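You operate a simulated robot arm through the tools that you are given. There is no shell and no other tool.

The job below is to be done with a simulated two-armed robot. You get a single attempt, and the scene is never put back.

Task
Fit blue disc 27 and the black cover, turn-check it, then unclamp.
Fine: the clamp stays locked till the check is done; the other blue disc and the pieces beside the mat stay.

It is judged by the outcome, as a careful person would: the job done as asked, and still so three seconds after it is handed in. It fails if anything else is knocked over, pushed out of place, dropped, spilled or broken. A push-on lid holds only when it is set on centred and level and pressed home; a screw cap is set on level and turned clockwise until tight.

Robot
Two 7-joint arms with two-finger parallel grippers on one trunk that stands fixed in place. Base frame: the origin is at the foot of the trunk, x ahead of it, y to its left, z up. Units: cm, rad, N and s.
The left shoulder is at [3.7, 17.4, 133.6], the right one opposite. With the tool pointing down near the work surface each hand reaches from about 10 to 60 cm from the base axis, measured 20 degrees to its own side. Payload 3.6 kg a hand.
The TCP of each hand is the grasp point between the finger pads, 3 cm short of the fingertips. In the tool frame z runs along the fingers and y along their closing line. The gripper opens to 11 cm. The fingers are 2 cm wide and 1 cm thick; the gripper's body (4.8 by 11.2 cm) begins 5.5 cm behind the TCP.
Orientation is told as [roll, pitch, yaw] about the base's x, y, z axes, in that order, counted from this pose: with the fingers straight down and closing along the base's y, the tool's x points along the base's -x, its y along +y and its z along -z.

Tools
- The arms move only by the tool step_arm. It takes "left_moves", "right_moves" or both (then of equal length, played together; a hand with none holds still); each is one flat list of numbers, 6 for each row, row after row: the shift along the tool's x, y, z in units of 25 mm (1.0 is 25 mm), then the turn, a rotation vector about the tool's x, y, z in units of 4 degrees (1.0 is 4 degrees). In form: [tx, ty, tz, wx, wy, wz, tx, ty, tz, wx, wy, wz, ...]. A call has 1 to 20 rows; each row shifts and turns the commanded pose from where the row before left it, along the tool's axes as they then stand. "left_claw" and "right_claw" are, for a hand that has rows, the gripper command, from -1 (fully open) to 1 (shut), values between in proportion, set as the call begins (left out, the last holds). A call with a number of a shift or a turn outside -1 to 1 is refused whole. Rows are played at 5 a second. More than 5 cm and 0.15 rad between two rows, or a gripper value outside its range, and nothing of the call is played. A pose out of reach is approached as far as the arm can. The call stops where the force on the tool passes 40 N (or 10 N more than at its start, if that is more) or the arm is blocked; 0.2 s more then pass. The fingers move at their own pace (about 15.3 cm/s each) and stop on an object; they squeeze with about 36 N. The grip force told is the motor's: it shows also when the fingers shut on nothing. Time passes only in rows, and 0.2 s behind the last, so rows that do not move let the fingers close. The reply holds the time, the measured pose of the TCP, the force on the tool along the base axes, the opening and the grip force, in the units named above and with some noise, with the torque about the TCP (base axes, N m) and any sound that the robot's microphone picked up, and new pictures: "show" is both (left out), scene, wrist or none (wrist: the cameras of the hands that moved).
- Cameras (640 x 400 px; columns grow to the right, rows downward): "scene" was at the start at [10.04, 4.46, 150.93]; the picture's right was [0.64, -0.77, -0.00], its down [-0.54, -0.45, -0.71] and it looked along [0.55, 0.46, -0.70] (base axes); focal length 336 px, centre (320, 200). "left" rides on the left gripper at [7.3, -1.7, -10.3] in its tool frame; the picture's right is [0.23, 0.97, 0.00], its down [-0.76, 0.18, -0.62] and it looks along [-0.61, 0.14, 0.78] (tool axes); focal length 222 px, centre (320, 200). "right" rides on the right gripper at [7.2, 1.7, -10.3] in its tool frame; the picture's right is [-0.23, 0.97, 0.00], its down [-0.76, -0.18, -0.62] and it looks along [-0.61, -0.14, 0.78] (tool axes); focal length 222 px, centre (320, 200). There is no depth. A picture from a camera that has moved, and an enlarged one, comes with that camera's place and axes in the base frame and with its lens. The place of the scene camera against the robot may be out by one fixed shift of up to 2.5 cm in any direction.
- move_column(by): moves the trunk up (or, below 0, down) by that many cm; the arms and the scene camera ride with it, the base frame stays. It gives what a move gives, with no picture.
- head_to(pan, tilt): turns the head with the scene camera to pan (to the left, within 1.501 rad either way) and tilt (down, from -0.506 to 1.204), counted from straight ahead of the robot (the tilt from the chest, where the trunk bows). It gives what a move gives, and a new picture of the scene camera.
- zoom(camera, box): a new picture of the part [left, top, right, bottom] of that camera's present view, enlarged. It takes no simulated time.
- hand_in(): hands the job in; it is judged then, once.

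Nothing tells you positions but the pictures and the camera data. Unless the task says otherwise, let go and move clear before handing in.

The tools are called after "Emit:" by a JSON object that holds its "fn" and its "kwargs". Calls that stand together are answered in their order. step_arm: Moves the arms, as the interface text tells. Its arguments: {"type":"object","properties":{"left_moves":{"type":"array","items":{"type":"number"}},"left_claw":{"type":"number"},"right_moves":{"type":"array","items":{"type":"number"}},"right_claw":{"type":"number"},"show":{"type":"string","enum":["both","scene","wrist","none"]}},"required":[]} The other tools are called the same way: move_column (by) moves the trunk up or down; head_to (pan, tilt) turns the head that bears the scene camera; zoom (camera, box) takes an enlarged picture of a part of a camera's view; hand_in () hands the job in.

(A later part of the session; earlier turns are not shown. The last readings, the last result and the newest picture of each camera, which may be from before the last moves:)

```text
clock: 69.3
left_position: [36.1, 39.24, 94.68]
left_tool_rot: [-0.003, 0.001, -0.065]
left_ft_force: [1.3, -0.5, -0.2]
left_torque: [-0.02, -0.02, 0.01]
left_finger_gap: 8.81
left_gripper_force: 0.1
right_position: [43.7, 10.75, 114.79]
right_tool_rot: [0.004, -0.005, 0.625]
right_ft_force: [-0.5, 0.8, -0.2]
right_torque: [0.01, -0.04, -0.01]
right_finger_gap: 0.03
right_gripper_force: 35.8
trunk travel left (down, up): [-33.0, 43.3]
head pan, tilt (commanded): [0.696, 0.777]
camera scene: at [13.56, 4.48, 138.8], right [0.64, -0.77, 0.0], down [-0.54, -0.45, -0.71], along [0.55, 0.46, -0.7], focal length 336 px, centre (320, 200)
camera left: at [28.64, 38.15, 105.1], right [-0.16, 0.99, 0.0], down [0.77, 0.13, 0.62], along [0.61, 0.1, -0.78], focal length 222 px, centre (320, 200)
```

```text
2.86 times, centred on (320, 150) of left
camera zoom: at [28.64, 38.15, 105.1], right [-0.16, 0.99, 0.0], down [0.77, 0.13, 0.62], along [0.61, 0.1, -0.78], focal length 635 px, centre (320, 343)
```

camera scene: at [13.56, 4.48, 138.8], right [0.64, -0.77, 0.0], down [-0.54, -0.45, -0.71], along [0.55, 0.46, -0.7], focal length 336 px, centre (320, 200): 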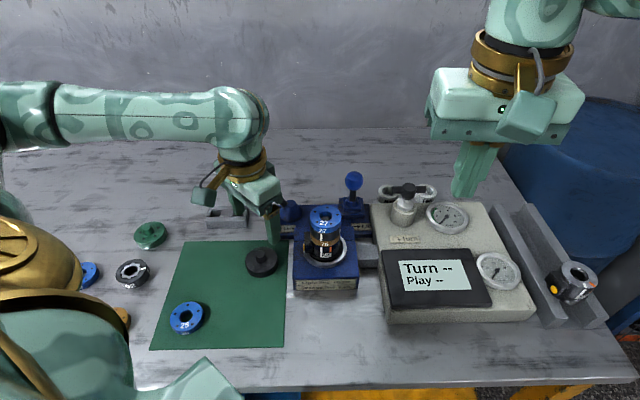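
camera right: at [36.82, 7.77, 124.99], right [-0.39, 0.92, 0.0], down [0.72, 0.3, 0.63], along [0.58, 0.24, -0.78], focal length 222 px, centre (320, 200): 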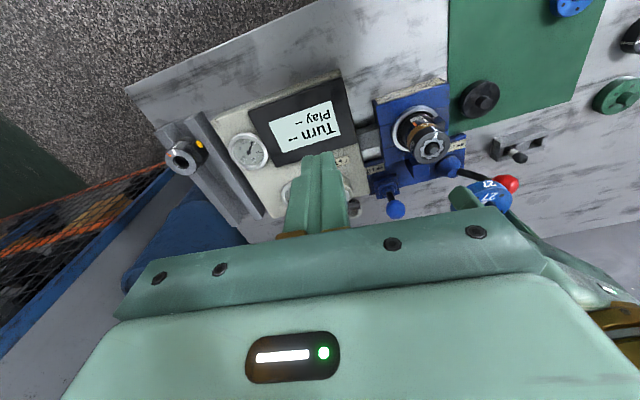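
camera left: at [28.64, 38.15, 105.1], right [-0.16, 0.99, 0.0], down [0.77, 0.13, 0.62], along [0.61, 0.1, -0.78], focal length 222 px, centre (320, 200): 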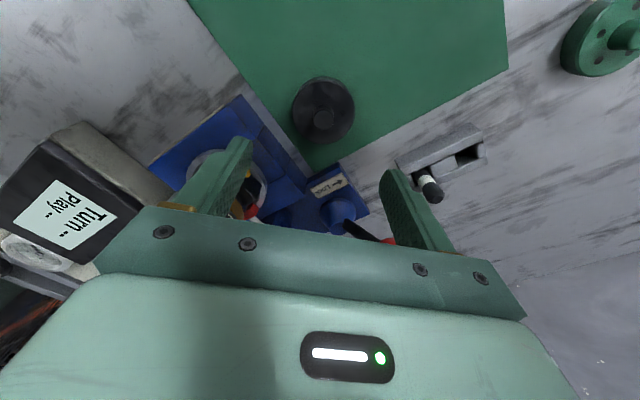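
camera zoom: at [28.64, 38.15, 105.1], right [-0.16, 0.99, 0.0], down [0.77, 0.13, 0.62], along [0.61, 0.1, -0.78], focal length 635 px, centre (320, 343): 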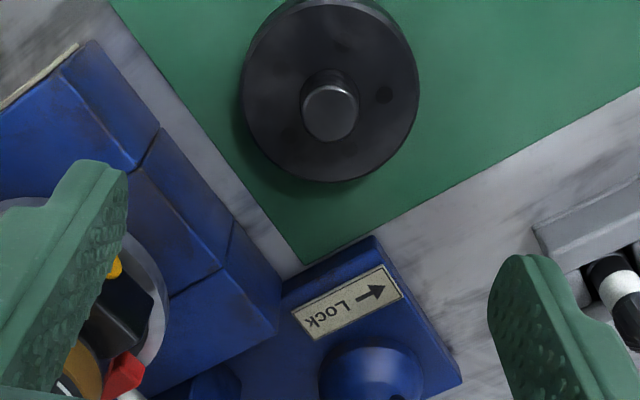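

Cover centre ≈ (35.85, 39.55). Lowering over it, with a small correction.

Emit:
{"fn": "step_arm", "kwargs": {"left_moves": [0.05, 0.055, 0.77, 0, 0, 0, 0.05, 0.055, 0.77, 0, 0, 0, 0, 0, 0.77, 0, 0, 0, 0, 0, 0.6, 0, 0, 0, 0, 0, 0, 0, 0, 0], "show": "wrist"}}

Emit:
{"fn": "zoom", "kwargs": {"camera": "left", "box": [240, 80, 400, 220]}}

Emit:
{"fn": "zoom", "kwargs": {"camera": "scene", "box": [210, 180, 310, 290]}}

```text
clock: 70.5
left_position: [35.84, 39.55, 87.29]
left_tool_rot: [-0.001, 0.002, -0.066]
left_ft_force: [0.3, -0.5, 0.4]
left_torque: [0.03, 0.0, 0.02]
left_finger_gap: 8.8
left_gripper_force: 0.1
right_position: [43.57, 10.67, 114.75]
right_tool_rot: [0.003, -0.007, 0.625]
right_ft_force: [0.0, -1.4, 0.0]
right_torque: [0.01, 0.01, 0.03]
right_finger_gap: 0.0
right_gripper_force: 35.6
trunk travel left (down, up): [-33.0, 43.3]
head pan, tilt (commanded): [0.696, 0.777]
camera left: at [28.3, 38.47, 97.65], right [-0.16, 0.99, 0.0], down [0.77, 0.13, 0.62], along [0.61, 0.1, -0.78], focal length 222 px, centre (320, 200)
```

left: 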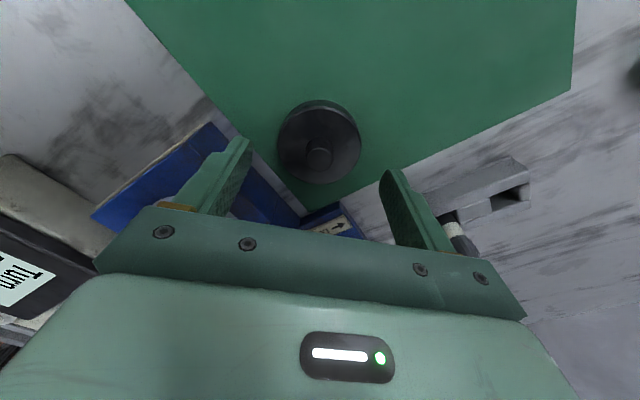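

```text
2.86 times, centred on (320, 150) of left
camera zoom: at [28.3, 38.47, 97.65], right [-0.16, 0.99, 0.0], down [0.77, 0.13, 0.62], along [0.61, 0.1, -0.78], focal length 635 px, centre (320, 343)
```

zoom: 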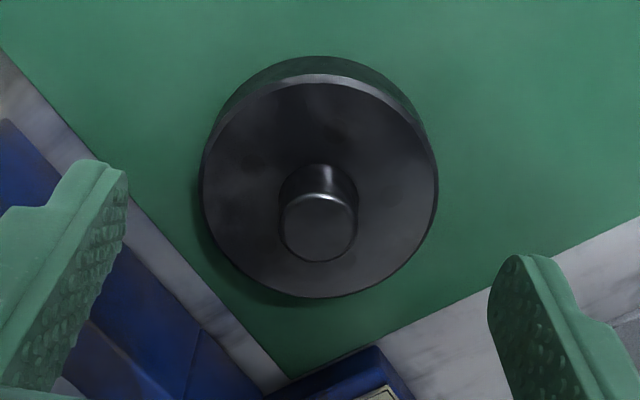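

```text
3.64 times, centred on (260, 235) of scene
camera zoom: at [13.52, 4.45, 138.8], right [0.64, -0.77, 0.0], down [-0.54, -0.45, -0.71], along [0.55, 0.46, -0.7], focal length 1224 px, centre (538, 73)
```

zoom: 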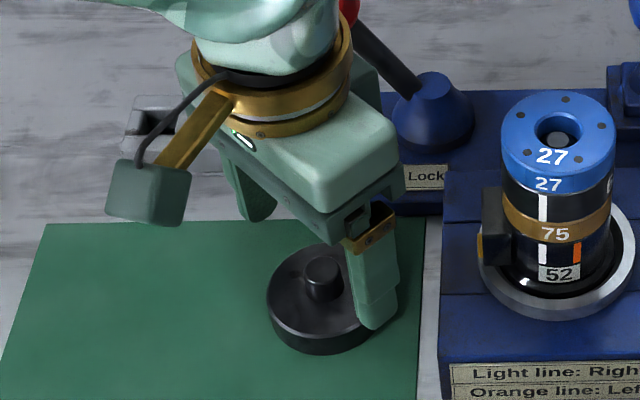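

Cover centred under the TCP. Narrowing the opening a little and lowering so the fingertips straddle the rim.

Emit:
{"fn": "step_arm", "kwargs": {"left_moves": [0, 0, 0.4, 0, 0, 0, 0, 0, 0.4, 0, 0, 0, 0, 0, 0.4, 0, 0, 0, 0, 0, 0.35, 0, 0, 0, 0, 0, 0, 0, 0, 0], "left_claw": -0.35, "show": "wrist"}}

Emit:
{"fn": "zoom", "kwargs": {"camera": "left", "box": [240, 100, 400, 240]}}

Emit:
{"fn": "zoom", "kwargs": {"camera": "scene", "box": [210, 210, 310, 310]}}

```text
clock: 71.7
left_position: [35.68, 39.84, 83.61]
left_tool_rot: [-0.002, 0.002, -0.067]
left_ft_force: [-0.4, 0.3, 0.5]
left_torque: [-0.05, -0.01, -0.04]
left_finger_gap: 7.42
left_gripper_force: 0.1
right_position: [43.64, 10.78, 114.72]
right_tool_rot: [0.005, -0.007, 0.625]
right_ft_force: [0.0, -0.2, 0.2]
right_torque: [-0.03, 0.0, -0.01]
right_finger_gap: 0.01
right_gripper_force: 36.3
trunk travel left (down, up): [-33.0, 43.3]
head pan, tilt (commanded): [0.696, 0.777]
camera left: at [28.19, 38.68, 93.94], right [-0.16, 0.99, 0.0], down [0.77, 0.13, 0.62], along [0.61, 0.1, -0.78], focal length 222 px, centre (320, 200)
```

left: 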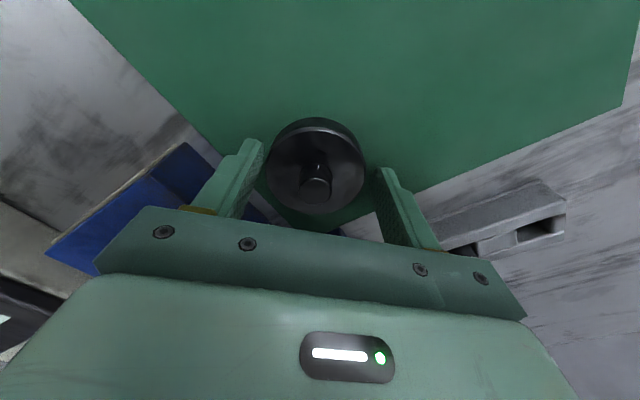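

```text
2.86 times, centred on (320, 170) of left
camera zoom: at [28.19, 38.68, 93.94], right [-0.16, 0.99, 0.0], down [0.77, 0.13, 0.62], along [0.61, 0.1, -0.78], focal length 635 px, centre (320, 286)
```

zoom: 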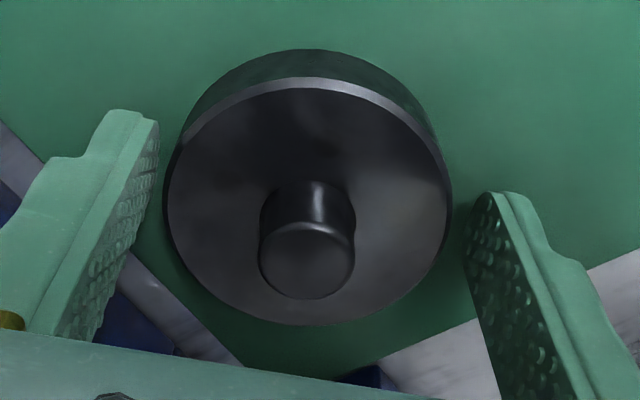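

```text
4.00 times, centred on (260, 260) of scene
camera zoom: at [13.53, 4.46, 138.8], right [0.64, -0.77, 0.0], down [-0.54, -0.45, -0.71], along [0.55, 0.46, -0.7], focal length 1346 px, centre (560, -40)
```

zoom: 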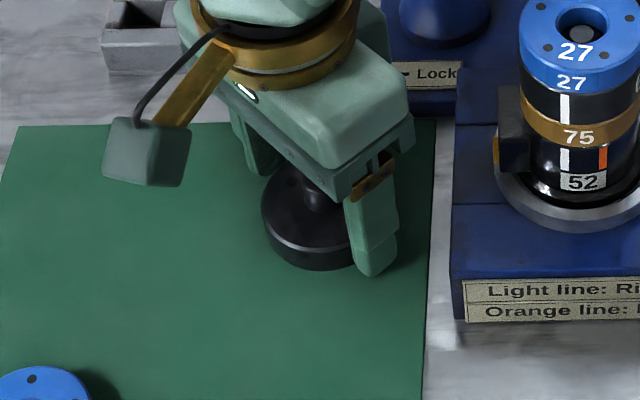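

The hand drifted slightly; correcting by about 2 mm in x and y and lowering the last 3 mm before closing.

Emit:
{"fn": "step_arm", "kwargs": {"left_moves": [-0.08, -0.072, 0, 0, 0, 0, 0, 0, 0.12, 0, 0, 0, 0, 0, 0, 0, 0, 0], "show": "none"}}

Emit:
{"fn": "step_arm", "kwargs": {"left_moves": [0, 0, 0, 0, 0, 0, 0, 0, 0, 0, 0, 0, 0, 0, 0, 0, 0, 0, 0, 0, 0, 0, 0, 0], "left_claw": 1, "show": "wrist"}}

Emit:
{"fn": "zoom", "kwargs": {"camera": "left", "box": [240, 100, 400, 240]}}

```text
clock: 72.5
left_position: [35.74, 39.68, 83.25]
left_tool_rot: [-0.003, 0.002, -0.066]
left_ft_force: [-0.2, -0.7, 1.3]
left_torque: [0.1, -0.01, 0.05]
left_finger_gap: 7.42
left_gripper_force: 0.0
right_position: [43.59, 10.64, 114.85]
right_tool_rot: [0.003, -0.007, 0.625]
right_ft_force: [0.7, -1.0, 1.1]
right_torque: [0.02, 0.01, 0.0]
right_finger_gap: 0.0
right_gripper_force: 36.0
trunk travel left (down, up): [-33.0, 43.3]
head pan, tilt (commanded): [0.696, 0.777]
```

```text
clock: 73.5
left_position: [35.8, 39.79, 83.34]
left_tool_rot: [-0.003, 0.002, -0.066]
left_ft_force: [0.1, -2.7, -0.4]
left_torque: [0.01, -0.02, -0.05]
left_finger_gap: 6.31
left_gripper_force: 36.2
right_position: [43.7, 10.58, 114.79]
right_tool_rot: [0.002, -0.007, 0.625]
right_ft_force: [-0.6, -0.4, -0.3]
right_torque: [0.01, 0.0, -0.01]
right_finger_gap: 0.0
right_gripper_force: 35.6
trunk travel left (down, up): [-33.0, 43.3]
head pan, tilt (commanded): [0.696, 0.777]
camera left: at [28.41, 38.52, 93.64], right [-0.16, 0.99, 0.0], down [0.77, 0.13, 0.62], along [0.61, 0.1, -0.78], focal length 222 px, centre (320, 200)
```

left: 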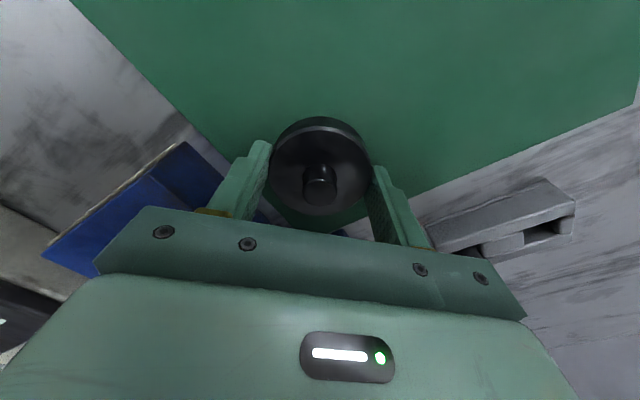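

```text
2.86 times, centred on (320, 170) of left
camera zoom: at [28.41, 38.52, 93.64], right [-0.16, 0.99, 0.0], down [0.77, 0.13, 0.62], along [0.61, 0.1, -0.78], focal length 635 px, centre (320, 286)
```

zoom: 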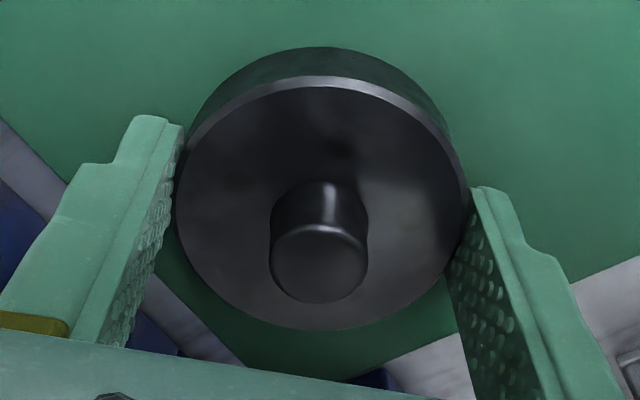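

The cover is 6.3 cm across – wider than the disc, so it likely has a skirt. Lifting it and turning its underside to the camera to see how it fits.

Emit:
{"fn": "step_arm", "kwargs": {"left_moves": [0, 0, -0.6, 0, 0, 0, 0, 0, -0.9, 0, 0, 0, 0, 0, -0.9, 0, 0, 0, 0.09, -0.339, -0.88, 0, 0, 0, 0.09, -0.339, -0.88, 0, 0, 0, 0.09, -0.339, -0.88, 0, 0, 0, 0.09, -0.339, -0.88, 0, 0, 0, 0.09, -0.339, -0.88, 0, 0, 0, 0.09, -0.339, -0.88, 0, 0, 0, 0.09, -0.339, -0.88, 0, 0, 0, 0.09, -0.339, -0.88, 0, 0, 0, 0.09, -0.339, -0.88, 0, 0, 0, 0.09, -0.339, -0.88, 0, 0, 0], "show": "none"}}

Emit:
{"fn": "step_arm", "kwargs": {"left_moves": [0, 0, 0, 1, 0, 0, 0, 0, 0, 1, 0, 0, 0, 0, 0, 1, 0, 0, 0, 0, 0, 1, 0, 0, 0, 0, 0, 1, 0, 0, 0, 0, 0, 1, 0, 0, 0, 0, 0, 1, 0, 0, 0, 0, 0, 1, 0, 0, 0, 0, 0, 1, 0, 0, 0, 0, 0, 1, 0, 0], "show": "scene"}}

```text
clock: 76.3
left_position: [33.07, 31.49, 111.51]
left_tool_rot: [-0.001, 0.001, -0.067]
left_ft_force: [0.5, -0.2, -3.4]
left_torque: [0.0, -0.01, -0.04]
left_finger_gap: 6.34
left_gripper_force: 36.3
right_position: [43.61, 10.55, 114.8]
right_tool_rot: [0.003, -0.007, 0.624]
right_ft_force: [-0.3, -0.7, -0.1]
right_torque: [-0.03, 0.01, 0.01]
right_finger_gap: 0.0
right_gripper_force: 35.7
trunk travel left (down, up): [-33.0, 43.3]
head pan, tilt (commanded): [0.696, 0.777]
```

```text
clock: 78.5
left_position: [32.97, 31.41, 111.39]
left_tool_rot: [-0.699, 0.0, -0.066]
left_ft_force: [-0.3, -0.1, -3.1]
left_torque: [0.04, 0.0, 0.0]
left_finger_gap: 6.36
left_gripper_force: 36.0
right_position: [43.57, 10.74, 114.72]
right_tool_rot: [0.002, -0.006, 0.626]
right_ft_force: [0.0, 0.0, -0.1]
right_torque: [0.0, 0.02, 0.01]
right_finger_gap: 0.01
right_gripper_force: 36.0
trunk travel left (down, up): [-33.0, 43.3]
head pan, tilt (commanded): [0.696, 0.777]
camera scene: at [13.53, 4.49, 138.8], right [0.64, -0.77, 0.0], down [-0.54, -0.45, -0.71], along [0.55, 0.46, -0.7], focal length 336 px, centre (320, 200)
```

scene: 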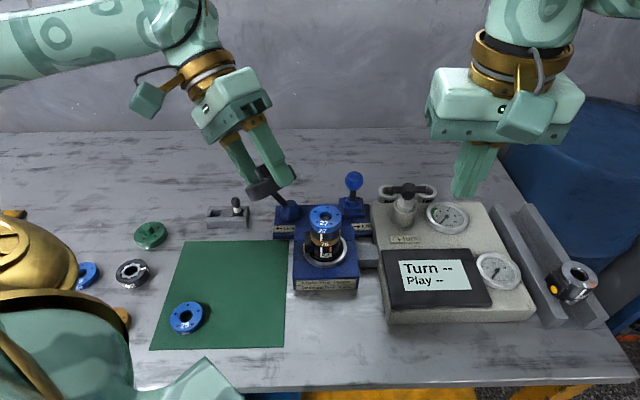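

Emit:
{"fn": "step_arm", "kwargs": {"left_moves": [0, -0.7, 0.2, 0, 0, 0, 0, -0.7, 0.2, 0, 0, 0, 0, -0.7, 0.2, 0, 0, 0, 0, -0.7, 0.2, 0, 0, 0, 0, -0.6, 0.2, 0, 0, 0, 0, 0, 0, 1, 0, 0, 0, 0, 0, 1, 0, 0, 0, 0, 0, 1, 0, 0, 0, 0, 0, 1, 0, 0, 0, 0, 0, 1, 0, 0, 0, 0, 0, 1, 0, 0, 0, 0, 0, 1, 0, 0, 0, 0, 0, 1, 0, 0, 0, 0, 0, 1, 0, 0, 0, 0, 0, 1, 0, 0], "show": "none"}}

Emit:
{"fn": "zoom", "kwargs": {"camera": "scene", "box": [280, 120, 400, 240]}}

```text
clock: 81.7
left_position: [32.54, 22.94, 114.89]
left_tool_rot: [-1.398, 0.001, -0.067]
left_ft_force: [1.2, 0.0, -3.0]
left_torque: [0.05, 0.01, 0.0]
left_finger_gap: 6.33
left_gripper_force: 36.2
left hand out of reach, approached as far as the arm can: row 11
right_position: [43.7, 10.69, 114.71]
right_tool_rot: [0.005, -0.006, 0.625]
right_ft_force: [0.0, 0.5, 0.0]
right_torque: [-0.02, 0.0, 0.0]
right_finger_gap: 0.0
right_gripper_force: 36.4
trunk travel left (down, up): [-33.0, 43.3]
head pan, tilt (commanded): [0.696, 0.777]
```

```text
3.33 times, centred on (340, 180) of scene
camera zoom: at [13.56, 4.46, 138.8], right [0.64, -0.77, 0.0], down [-0.54, -0.45, -0.71], along [0.55, 0.46, -0.7], focal length 1122 px, centre (253, 267)
```

zoom: 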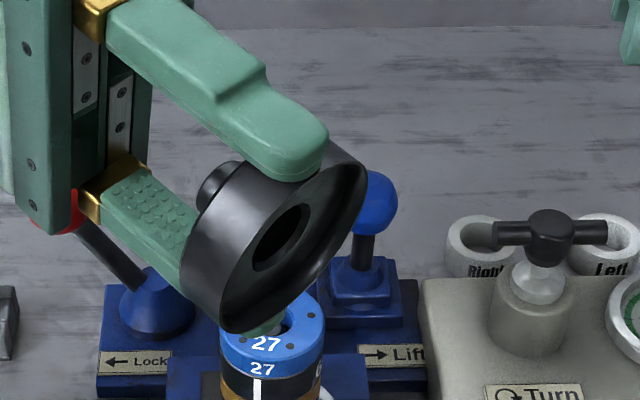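

Emit:
{"fn": "zoom", "kwargs": {"camera": "scene", "box": [312, 160, 362, 230]}}

Emit:
{"fn": "zoom", "kwargs": {"camera": "right", "box": [380, 100, 640, 260]}}

```text
5.71 times, centred on (337, 195) of scene
camera zoom: at [13.56, 4.46, 138.8], right [0.64, -0.77, 0.0], down [-0.54, -0.45, -0.71], along [0.55, 0.46, -0.7], focal length 1923 px, centre (223, 229)
```

zoom: 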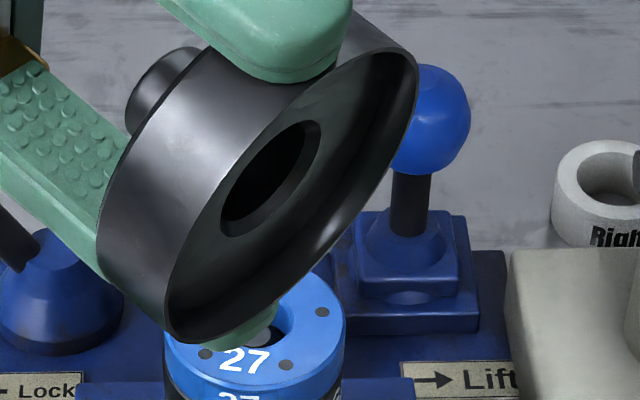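

```text
2.46 times, centred on (510, 180) of right
camera zoom: at [36.82, 7.76, 124.99], right [-0.39, 0.92, 0.0], down [0.72, 0.3, 0.63], along [0.58, 0.24, -0.78], focal length 547 px, centre (-148, 249)
```

zoom: 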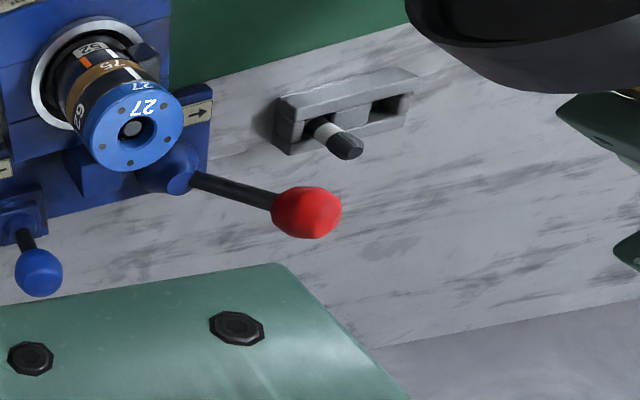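

The cover is a push-on lid: a shallow skirt (inner ≈5.9 cm) that goes over the disc, round and unkeyed. I roll the hand back to vertical.

Emit:
{"fn": "step_arm", "kwargs": {"left_moves": [0, 0, 0, -1, 0, 0, 0, 0, 0, -1, 0, 0, 0, 0, 0, -1, 0, 0, 0, 0, 0, -1, 0, 0, 0, 0, 0, -1, 0, 0, 0, 0, 0, -1, 0, 0, 0, 0, 0, -1, 0, 0, 0, 0, 0, -1, 0, 0, 0, 0, 0, -1, 0, 0, 0, 0, 0, -1, 0, 0, 0, 0, 0, -1, 0, 0, 0, 0, 0, -1, 0, 0, 0, 0, 0, -1, 0, 0, 0, 0, 0, -1, 0, 0, 0, 0, 0, -1, 0, 0, 0, 0, 0, -1, 0, 0, 0, 0, 0, -1, 0, 0, 0, 0, 0, -1, 0, 0, 0, 0, 0, -1, 0, 0, 0, 0, 0, -1, 0, 0], "show": "none"}}

```text
clock: 85.9
left_position: [32.56, 22.82, 114.93]
left_tool_rot: [0.0, 0.002, -0.066]
left_ft_force: [0.2, -0.5, -2.7]
left_torque: [0.03, 0.01, -0.02]
left_finger_gap: 6.33
left_gripper_force: 36.1
right_position: [43.75, 10.7, 114.89]
right_tool_rot: [0.003, -0.008, 0.625]
right_ft_force: [0.4, -0.4, 1.2]
right_torque: [0.04, 0.04, -0.01]
right_finger_gap: 0.0
right_gripper_force: 35.9
trunk travel left (down, up): [-33.0, 43.3]
head pan, tilt (commanded): [0.696, 0.777]
```

Now carrying the cover over the stack.

Emit:
{"fn": "step_arm", "kwargs": {"left_moves": [-0.758, 0.552, 0, 0, 0, 0, -0.758, 0.552, 0, 0, 0, 0, -0.758, 0.552, 0, 0, 0, 0, -0.758, 0.552, 0, 0, 0, 0, -0.758, 0.552, 0, 0, 0, 0, -0.758, 0.552, 0, 0, 0, 0, 0, 0, 0.8, 0, 0, 0, 0, 0, 0.8, 0, 0, 0, 0, 0, 0.8, 0, 0, 0, 0, 0, 0.8, 0, 0, 0, 0, 0, 0.8, 0, 0, 0, 0, 0, 0.8, 0, 0, 0, 0, 0, 0.8, 0, 0, 0, 0, 0, 0.3, 0, 0, 0, 0, 0, 0, 0, 0, 0], "show": "both"}}

Emit:
{"fn": "zoom", "kwargs": {"camera": "scene", "box": [295, 180, 355, 240]}}

Emit:
{"fn": "zoom", "kwargs": {"camera": "left", "box": [260, 80, 380, 200]}}

Emit:
{"fn": "zoom", "kwargs": {"camera": "right", "box": [400, 110, 480, 190]}}

```text
clock: 89.1
left_position: [44.37, 30.2, 99.92]
left_tool_rot: [-0.003, 0.002, -0.068]
left_ft_force: [0.1, 1.1, -3.1]
left_torque: [-0.01, 0.02, -0.04]
left_finger_gap: 6.29
left_gripper_force: 35.9
right_position: [43.66, 10.8, 114.68]
right_tool_rot: [0.003, -0.004, 0.624]
right_ft_force: [0.1, 0.9, 0.9]
right_torque: [-0.05, -0.01, -0.01]
right_finger_gap: 0.01
right_gripper_force: 36.3
trunk travel left (down, up): [-33.0, 43.3]
head pan, tilt (commanded): [0.696, 0.777]
camera scene: at [13.56, 4.48, 138.8], right [0.64, -0.77, 0.0], down [-0.54, -0.45, -0.71], along [0.55, 0.46, -0.7], focal length 336 px, centre (320, 200)
camera left: at [37.01, 28.99, 110.26], right [-0.16, 0.99, 0.0], down [0.77, 0.13, 0.62], along [0.61, 0.1, -0.78], focal length 222 px, centre (320, 200)
```

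scene: 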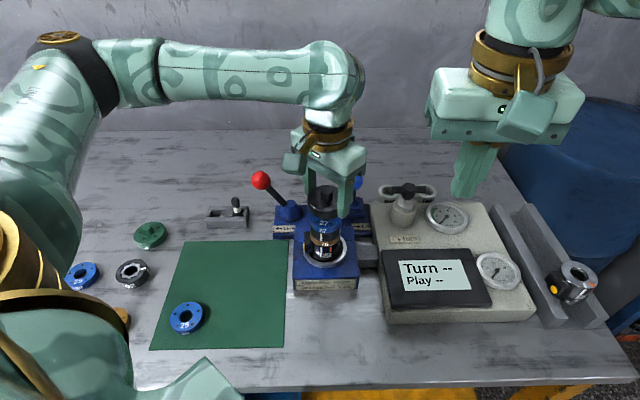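
left: 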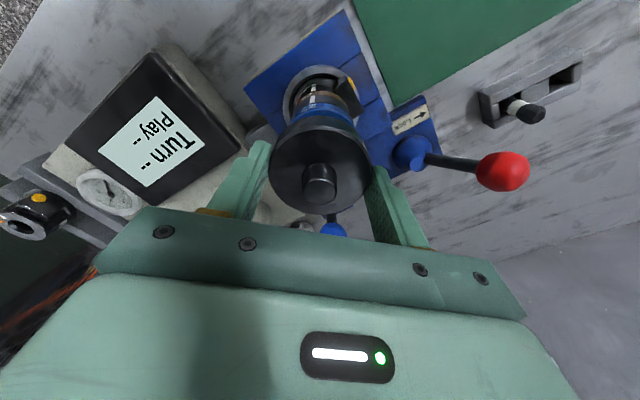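

```text
6.67 times, centred on (325, 210) of scene
camera zoom: at [13.56, 4.48, 138.8], right [0.64, -0.77, 0.0], down [-0.54, -0.45, -0.71], along [0.55, 0.46, -0.7], focal length 2244 px, centre (287, 133)
```

zoom: 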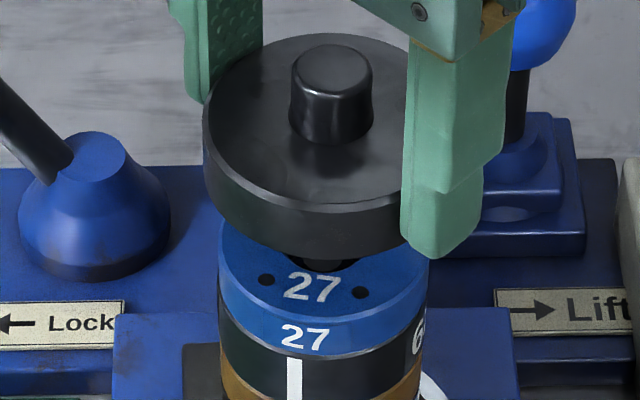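

```text
3.33 times, centred on (320, 140) of left
camera zoom: at [37.01, 28.99, 110.26], right [-0.16, 0.99, 0.0], down [0.77, 0.13, 0.62], along [0.61, 0.1, -0.78], focal length 740 px, centre (320, 400)
```

zoom: 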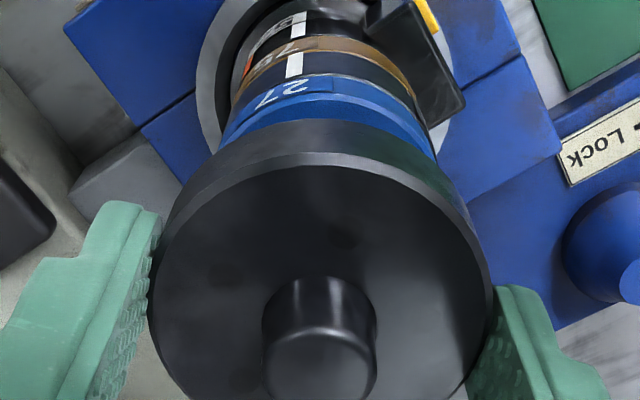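

```text
5.00 times, centred on (440, 150) of right
camera zoom: at [36.82, 7.77, 125.0], right [-0.39, 0.92, 0.0], down [0.72, 0.3, 0.63], along [0.58, 0.24, -0.78], focal length 1111 px, centre (-280, 450)
```

zoom: 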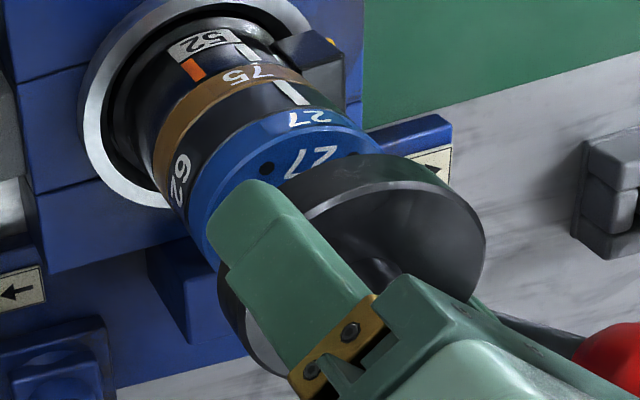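

The cover is about 1.5 mm off in y from the disc axis. Correcting and lowering to just above the disc.

Emit:
{"fn": "step_arm", "kwargs": {"left_moves": [0.028, 0.058, 0, 0, 0, 0, 0, 0, 0.22, 0, 0, 0, 0, 0, 0.22, 0, 0, 0, 0, 0, 0.22, 0, 0, 0, 0, 0, 0.22, 0, 0, 0, 0, 0, 0, 0, 0, 0], "show": "none"}}

Emit:
{"fn": "zoom", "kwargs": {"camera": "scene", "box": [300, 190, 350, 240]}}

Emit:
{"fn": "zoom", "kwargs": {"camera": "left", "box": [270, 90, 370, 160]}}

Emit:
{"fn": "zoom", "kwargs": {"camera": "left", "box": [255, 110, 385, 220]}}

Emit:
{"fn": "zoom", "kwargs": {"camera": "right", "box": [405, 115, 475, 185]}}

```text
clock: 90.5
left_position: [44.26, 30.46, 97.9]
left_tool_rot: [-0.001, 0.002, -0.066]
left_ft_force: [-0.1, 0.7, -2.4]
left_torque: [0.0, -0.01, 0.0]
left_finger_gap: 6.35
left_gripper_force: 35.6
right_position: [43.68, 10.73, 114.75]
right_tool_rot: [0.004, -0.005, 0.626]
right_ft_force: [0.3, 0.0, -0.4]
right_torque: [0.03, 0.0, 0.03]
right_finger_gap: 0.0
right_gripper_force: 35.7
trunk travel left (down, up): [-33.0, 43.3]
head pan, tilt (commanded): [0.696, 0.777]
```

```text
8.00 times, centred on (325, 215) of scene
camera zoom: at [13.56, 4.47, 138.8], right [0.64, -0.77, 0.0], down [-0.54, -0.45, -0.71], along [0.55, 0.46, -0.7], focal length 2692 px, centre (280, 80)
```

zoom: 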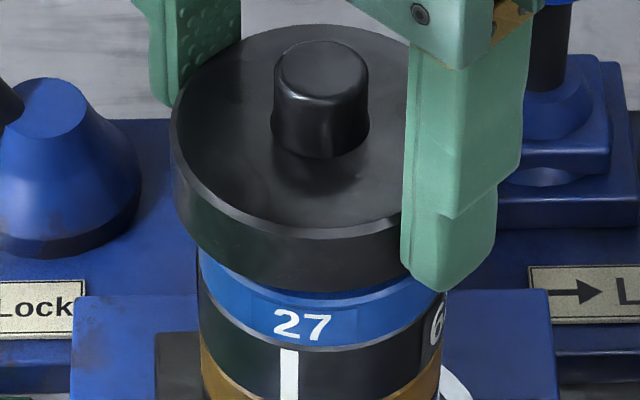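

```text
5.71 times, centred on (320, 125) of left
camera zoom: at [36.99, 29.28, 108.2], right [-0.16, 0.99, 0.0], down [0.77, 0.13, 0.62], along [0.61, 0.1, -0.78], focal length 1269 px, centre (320, 629)
```

zoom: 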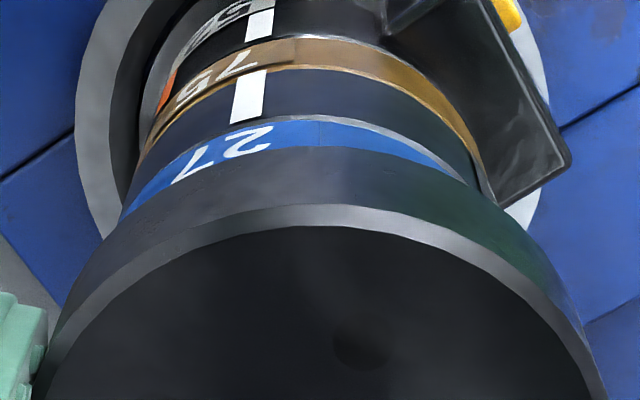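

```text
3.64 times, centred on (320, 165) of left
camera zoom: at [36.99, 29.28, 108.2], right [-0.16, 0.99, 0.0], down [0.77, 0.13, 0.62], along [0.61, 0.1, -0.78], focal length 808 px, centre (320, 327)
```

zoom: 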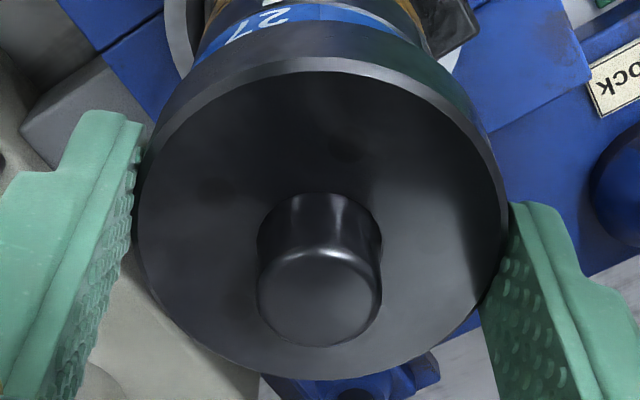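

```text
5.71 times, centred on (440, 150) of right
camera zoom: at [36.82, 7.76, 125.0], right [-0.39, 0.92, 0.0], down [0.72, 0.3, 0.63], along [0.58, 0.24, -0.78], focal length 1269 px, centre (-366, 486)
```

zoom: 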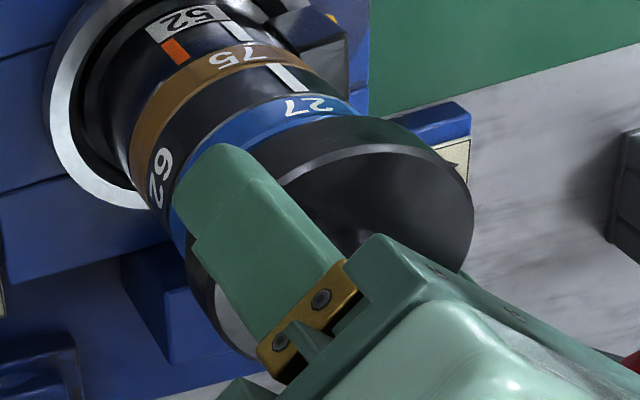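

Emit:
{"fn": "zoom", "kwargs": {"camera": "left", "box": [280, 85, 360, 135]}}

Emit:
{"fn": "zoom", "kwargs": {"camera": "scene", "box": [300, 215, 350, 245]}}

Emit:
{"fn": "zoom", "kwargs": {"camera": "right", "box": [415, 120, 465, 165]}}

```text
8.00 times, centred on (320, 110) of left
camera zoom: at [36.99, 29.28, 108.2], right [-0.16, 0.99, 0.0], down [0.77, 0.13, 0.62], along [0.61, 0.1, -0.78], focal length 1777 px, centre (320, 920)
```

zoom: 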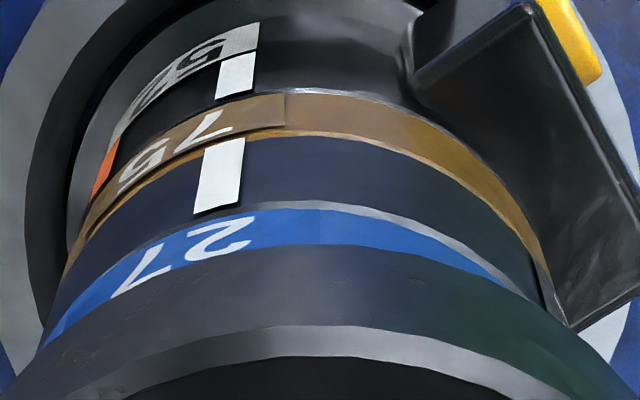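

```text
12.80 times, centred on (325, 230) of scene
camera zoom: at [13.56, 4.47, 138.8], right [0.64, -0.77, 0.0], down [-0.54, -0.45, -0.71], along [0.55, 0.46, -0.7], focal length 4308 px, centre (256, -184)
```

zoom: 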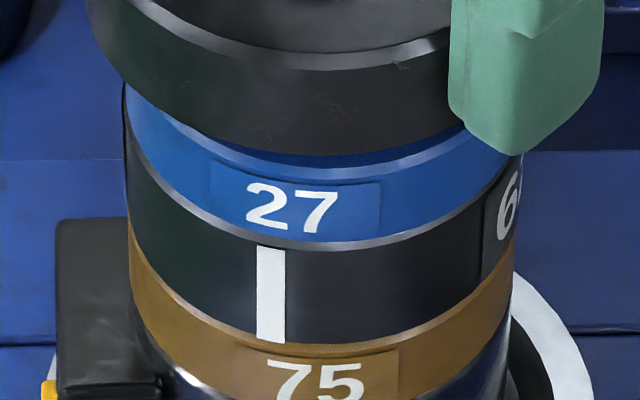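

```text
8.89 times, centred on (440, 142) of right
camera zoom: at [36.82, 7.76, 125.0], right [-0.39, 0.92, 0.0], down [0.72, 0.3, 0.63], along [0.58, 0.24, -0.78], focal length 1974 px, centre (-747, 711)
```

zoom: 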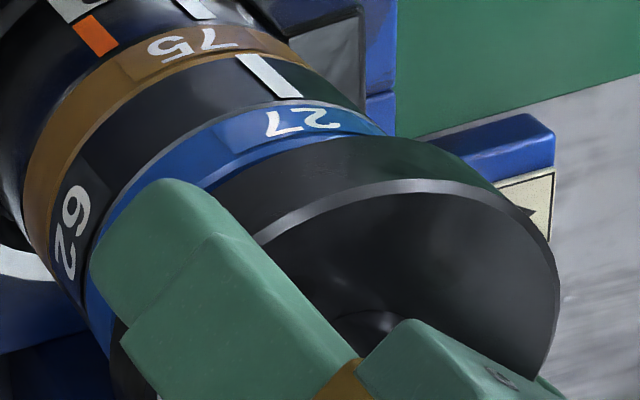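

Views suggest I overshot in y by about 1 mm. I correct that and lower to just above the disc.

Emit:
{"fn": "step_arm", "kwargs": {"left_moves": [0, -0.045, 0, 0, 0, 0, 0, 0, 0.06, 0, 0, 0, 0, 0, 0, 0, 0, 0], "show": "none"}}

Emit:
{"fn": "zoom", "kwargs": {"camera": "scene", "box": [300, 190, 350, 240]}}

Emit:
{"fn": "zoom", "kwargs": {"camera": "left", "box": [270, 85, 370, 155]}}

Emit:
{"fn": "zoom", "kwargs": {"camera": "left", "box": [255, 110, 385, 220]}}

```text
clock: 91.3
left_position: [44.28, 30.39, 97.88]
left_tool_rot: [0.0, 0.001, -0.066]
left_ft_force: [-1.1, -0.3, -3.1]
left_torque: [-0.03, 0.0, 0.0]
left_finger_gap: 6.34
left_gripper_force: 36.2
right_position: [43.72, 10.63, 114.73]
right_tool_rot: [0.002, -0.007, 0.626]
right_ft_force: [-0.5, 0.2, 0.0]
right_torque: [0.02, 0.01, -0.01]
right_finger_gap: 0.03
right_gripper_force: 36.2
trunk travel left (down, up): [-33.0, 43.3]
head pan, tilt (commanded): [0.696, 0.777]
```

```text
8.00 times, centred on (325, 215) of scene
camera zoom: at [13.56, 4.47, 138.8], right [0.64, -0.77, 0.0], down [-0.54, -0.45, -0.71], along [0.55, 0.46, -0.7], focal length 2692 px, centre (280, 80)
```

zoom: 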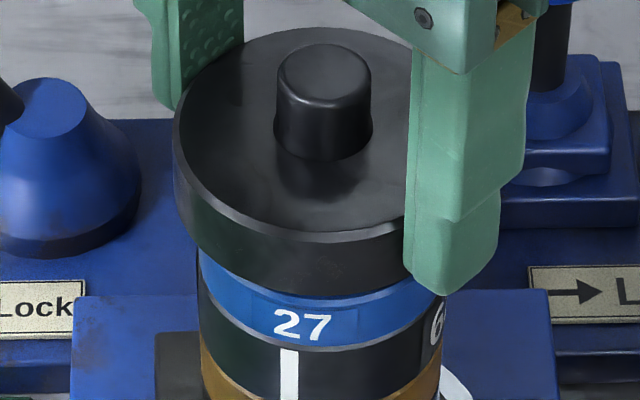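

```text
5.71 times, centred on (320, 120) of left
camera zoom: at [36.95, 29.18, 108.18], right [-0.16, 0.99, 0.0], down [0.77, 0.13, 0.62], along [0.61, 0.1, -0.78], focal length 1269 px, centre (320, 657)
```

zoom: 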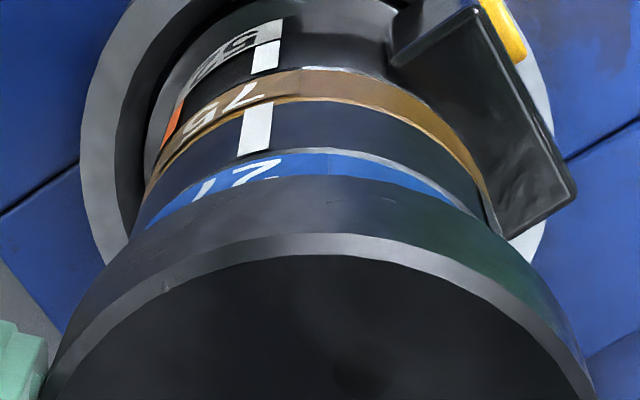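

```text
3.64 times, centred on (320, 165) of left
camera zoom: at [36.95, 29.18, 108.18], right [-0.16, 0.99, 0.0], down [0.77, 0.13, 0.62], along [0.61, 0.1, -0.78], focal length 808 px, centre (320, 327)
```

zoom: 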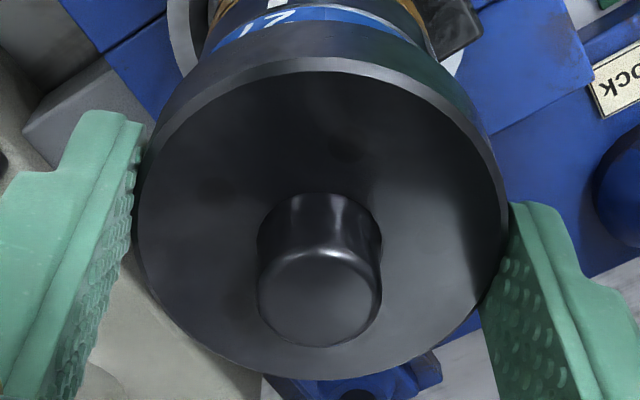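

Alignment now within about half a millimetre laterally. Lowering slowly onto the disc while watching force.

Emit:
{"fn": "step_arm", "kwargs": {"left_moves": [-0.02, 0, 0.1, 0, 0, 0, 0, 0, 0.1, 0, 0, 0, 0, 0, 0.06, 0, 0, 0, 0, 0, 0, 0, 0, 0], "show": "none"}}

Emit:
{"fn": "zoom", "kwargs": {"camera": "scene", "box": [300, 190, 350, 240]}}

Emit:
{"fn": "zoom", "kwargs": {"camera": "left", "box": [270, 85, 370, 155]}}

Emit:
{"fn": "zoom", "kwargs": {"camera": "right", "box": [405, 115, 475, 185]}}

```text
clock: 92.3
left_position: [44.37, 30.39, 97.16]
left_tool_rot: [-0.001, 0.001, -0.067]
left_ft_force: [-0.5, -0.5, -3.4]
left_torque: [0.0, -0.03, -0.01]
left_finger_gap: 6.3
left_gripper_force: 35.9
right_position: [43.74, 10.71, 114.7]
right_tool_rot: [0.003, -0.006, 0.625]
right_ft_force: [-0.8, 0.4, -0.5]
right_torque: [0.0, 0.0, 0.0]
right_finger_gap: 0.0
right_gripper_force: 36.2
trunk travel left (down, up): [-33.0, 43.3]
head pan, tilt (commanded): [0.696, 0.777]
```

```text
8.00 times, centred on (325, 215) of scene
camera zoom: at [13.56, 4.47, 138.8], right [0.64, -0.77, 0.0], down [-0.54, -0.45, -0.71], along [0.55, 0.46, -0.7], focal length 2692 px, centre (280, 80)
```

zoom: 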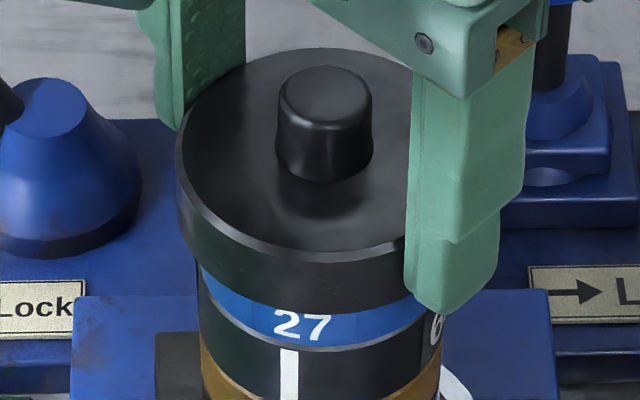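

```text
5.71 times, centred on (320, 120) of left
camera zoom: at [37.04, 29.2, 107.47], right [-0.16, 0.99, 0.0], down [0.77, 0.13, 0.62], along [0.61, 0.1, -0.78], focal length 1269 px, centre (320, 657)
```

zoom: 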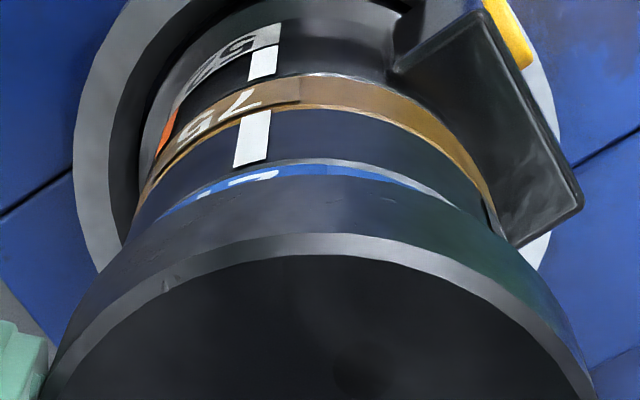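

```text
5.71 times, centred on (440, 150) of right
camera zoom: at [36.82, 7.76, 125.0], right [-0.39, 0.92, 0.0], down [0.72, 0.3, 0.63], along [0.58, 0.24, -0.78], focal length 1269 px, centre (-366, 486)
```

zoom: 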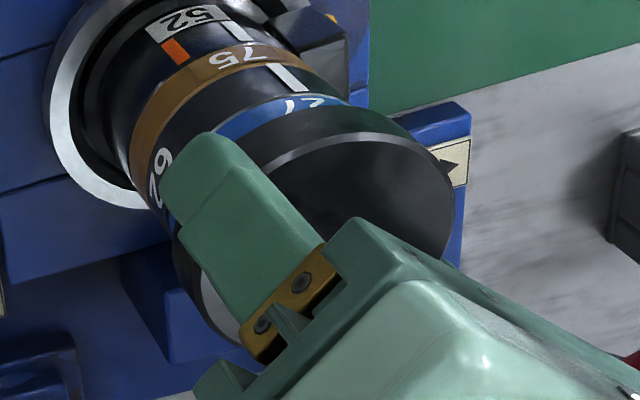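

Emit:
{"fn": "step_arm", "kwargs": {"left_moves": [0, 0, 0.05, 0, 0, 0, 0, 0, 0.05, 0, 0, 0, 0, 0, 0, 0, 0, 0], "show": "none"}}

Emit:
{"fn": "zoom", "kwargs": {"camera": "scene", "box": [300, 190, 350, 240]}}

Emit:
{"fn": "zoom", "kwargs": {"camera": "left", "box": [270, 85, 370, 155]}}

```text
clock: 93.1
left_position: [44.4, 30.35, 96.81]
left_tool_rot: [-0.001, 0.002, -0.067]
left_ft_force: [-0.4, 1.3, -3.0]
left_torque: [-0.03, 0.02, -0.05]
left_finger_gap: 6.32
left_gripper_force: 35.5
right_position: [43.66, 10.6, 114.74]
right_tool_rot: [0.003, -0.007, 0.625]
right_ft_force: [0.6, -0.1, -0.5]
right_torque: [-0.03, 0.01, -0.02]
right_finger_gap: 0.01
right_gripper_force: 36.1
trunk travel left (down, up): [-33.0, 43.3]
head pan, tilt (commanded): [0.696, 0.777]
```

```text
8.00 times, centred on (325, 215) of scene
camera zoom: at [13.56, 4.47, 138.8], right [0.64, -0.77, 0.0], down [-0.54, -0.45, -0.71], along [0.55, 0.46, -0.7], focal length 2692 px, centre (280, 80)
```

zoom: 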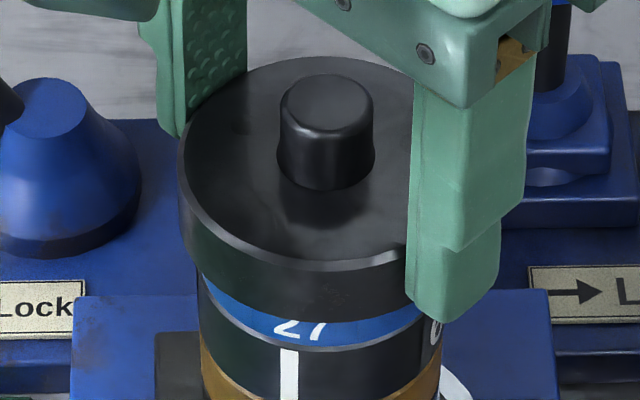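

```text
5.71 times, centred on (320, 120) of left
camera zoom: at [37.04, 29.16, 107.24], right [-0.16, 0.99, 0.0], down [0.77, 0.13, 0.62], along [0.61, 0.1, -0.78], focal length 1269 px, centre (320, 657)
```

zoom: 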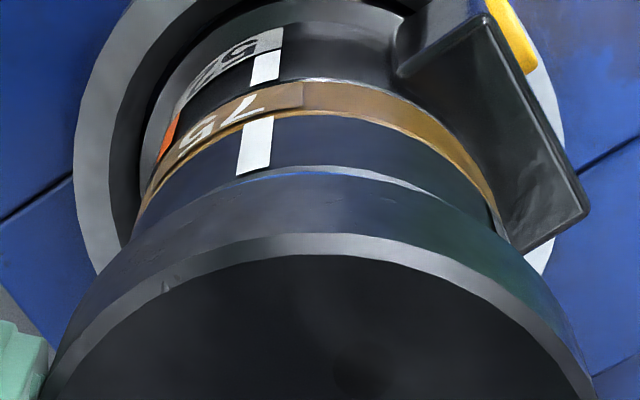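

Emit:
{"fn": "step_arm", "kwargs": {"left_moves": [0.01, 0.01, 0.05, 0, 0, 0, 0, 0, 0.05, 0, 0, 0, 0, 0, 0, 0, 0, 0], "show": "none"}}

Emit:
{"fn": "zoom", "kwargs": {"camera": "scene", "box": [300, 190, 350, 240]}}

Emit:
{"fn": "zoom", "kwargs": {"camera": "left", "box": [270, 85, 370, 155]}}

```text
clock: 93.9
left_position: [44.47, 30.41, 96.66]
left_tool_rot: [-0.003, 0.0, -0.065]
left_ft_force: [0.1, -0.5, -2.7]
left_torque: [-0.01, -0.01, -0.01]
left_finger_gap: 6.3
left_gripper_force: 36.0
right_position: [43.71, 10.8, 114.74]
right_tool_rot: [0.003, -0.005, 0.624]
right_ft_force: [-0.2, 0.4, 0.5]
right_torque: [0.03, 0.0, 0.02]
right_finger_gap: 0.0
right_gripper_force: 35.9
trunk travel left (down, up): [-33.0, 43.3]
head pan, tilt (commanded): [0.696, 0.777]
```

```text
8.00 times, centred on (325, 215) of scene
camera zoom: at [13.56, 4.47, 138.8], right [0.64, -0.77, 0.0], down [-0.54, -0.45, -0.71], along [0.55, 0.46, -0.7], focal length 2692 px, centre (280, 80)
```

zoom: 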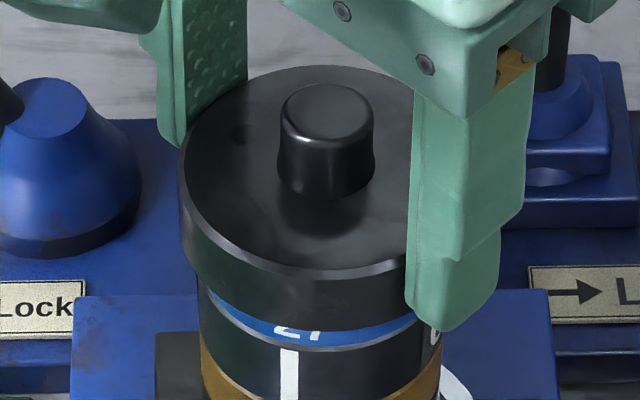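

```text
5.71 times, centred on (320, 120) of left
camera zoom: at [37.02, 29.14, 106.99], right [-0.16, 0.99, 0.0], down [0.77, 0.13, 0.62], along [0.61, 0.1, -0.78], focal length 1269 px, centre (320, 657)
```

zoom: 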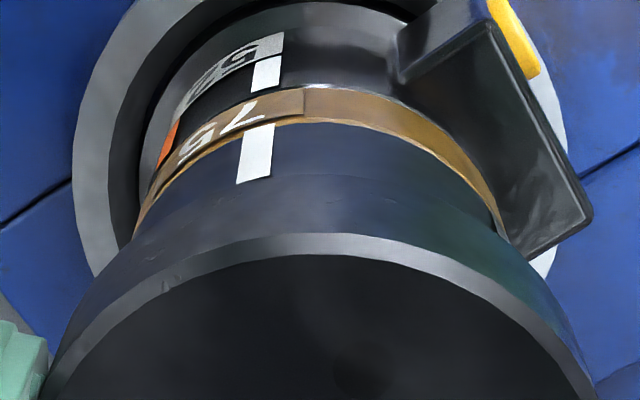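

The skirt is sliding over the disc freely. Continuing down in small steps.

Emit:
{"fn": "step_arm", "kwargs": {"left_moves": [0, 0, 0.05, 0, 0, 0, 0, 0, 0.05, 0, 0, 0, 0, 0, 0, 0, 0, 0], "show": "none"}}

Emit:
{"fn": "zoom", "kwargs": {"camera": "scene", "box": [300, 190, 350, 240]}}

```text
clock: 94.7
left_position: [44.29, 30.4, 96.57]
left_tool_rot: [0.0, -0.001, -0.064]
left_ft_force: [2.9, 3.4, 11.1]
left_torque: [-0.02, -0.37, 0.08]
left_finger_gap: 6.33
left_gripper_force: 36.3
right_position: [43.47, 10.64, 114.93]
right_tool_rot: [0.002, -0.007, 0.623]
right_ft_force: [-0.5, -1.2, -0.5]
right_torque: [0.0, 0.02, 0.01]
right_finger_gap: 0.0
right_gripper_force: 36.0
trunk travel left (down, up): [-33.0, 43.3]
head pan, tilt (commanded): [0.696, 0.777]
```

```text
8.00 times, centred on (325, 215) of scene
camera zoom: at [13.49, 4.45, 138.82], right [0.64, -0.77, 0.0], down [-0.54, -0.45, -0.71], along [0.55, 0.46, -0.7], focal length 2692 px, centre (280, 80)
```

zoom: 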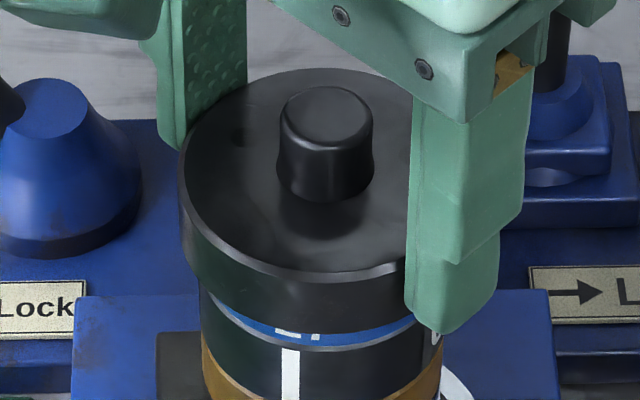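

Contact at about 14 N. Now pressing further to push it home, watching whether it moves down.

Emit:
{"fn": "step_arm", "kwargs": {"left_moves": [0, 0, 0.05, 0, 0, 0, 0, 0, 0.05, 0, 0, 0, 0, 0, 0, 0, 0, 0], "show": "none"}}

Emit:
{"fn": "zoom", "kwargs": {"camera": "scene", "box": [300, 190, 350, 240]}}

```text
clock: 95.5
left_position: [44.32, 30.43, 96.41]
left_tool_rot: [-0.001, -0.003, -0.063]
left_ft_force: [7.0, 6.3, 33.5]
left_torque: [0.19, -0.14, 0.16]
left_finger_gap: 6.31
left_gripper_force: 35.7
right_position: [43.5, 10.55, 114.79]
right_tool_rot: [0.0, -0.007, 0.622]
right_ft_force: [0.5, 1.4, -0.6]
right_torque: [0.01, 0.02, -0.02]
right_finger_gap: 0.01
right_gripper_force: 35.9
trunk travel left (down, up): [-33.0, 43.3]
head pan, tilt (commanded): [0.696, 0.777]
```

```text
8.00 times, centred on (325, 215) of scene
camera zoom: at [13.36, 4.38, 138.84], right [0.64, -0.77, 0.0], down [-0.54, -0.45, -0.71], along [0.55, 0.46, -0.7], focal length 2692 px, centre (280, 80)
```

zoom: 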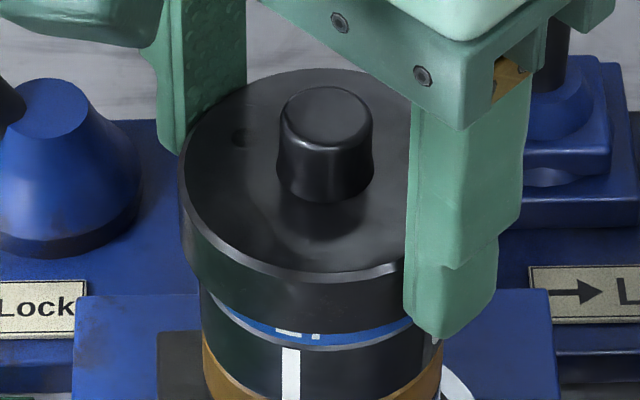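

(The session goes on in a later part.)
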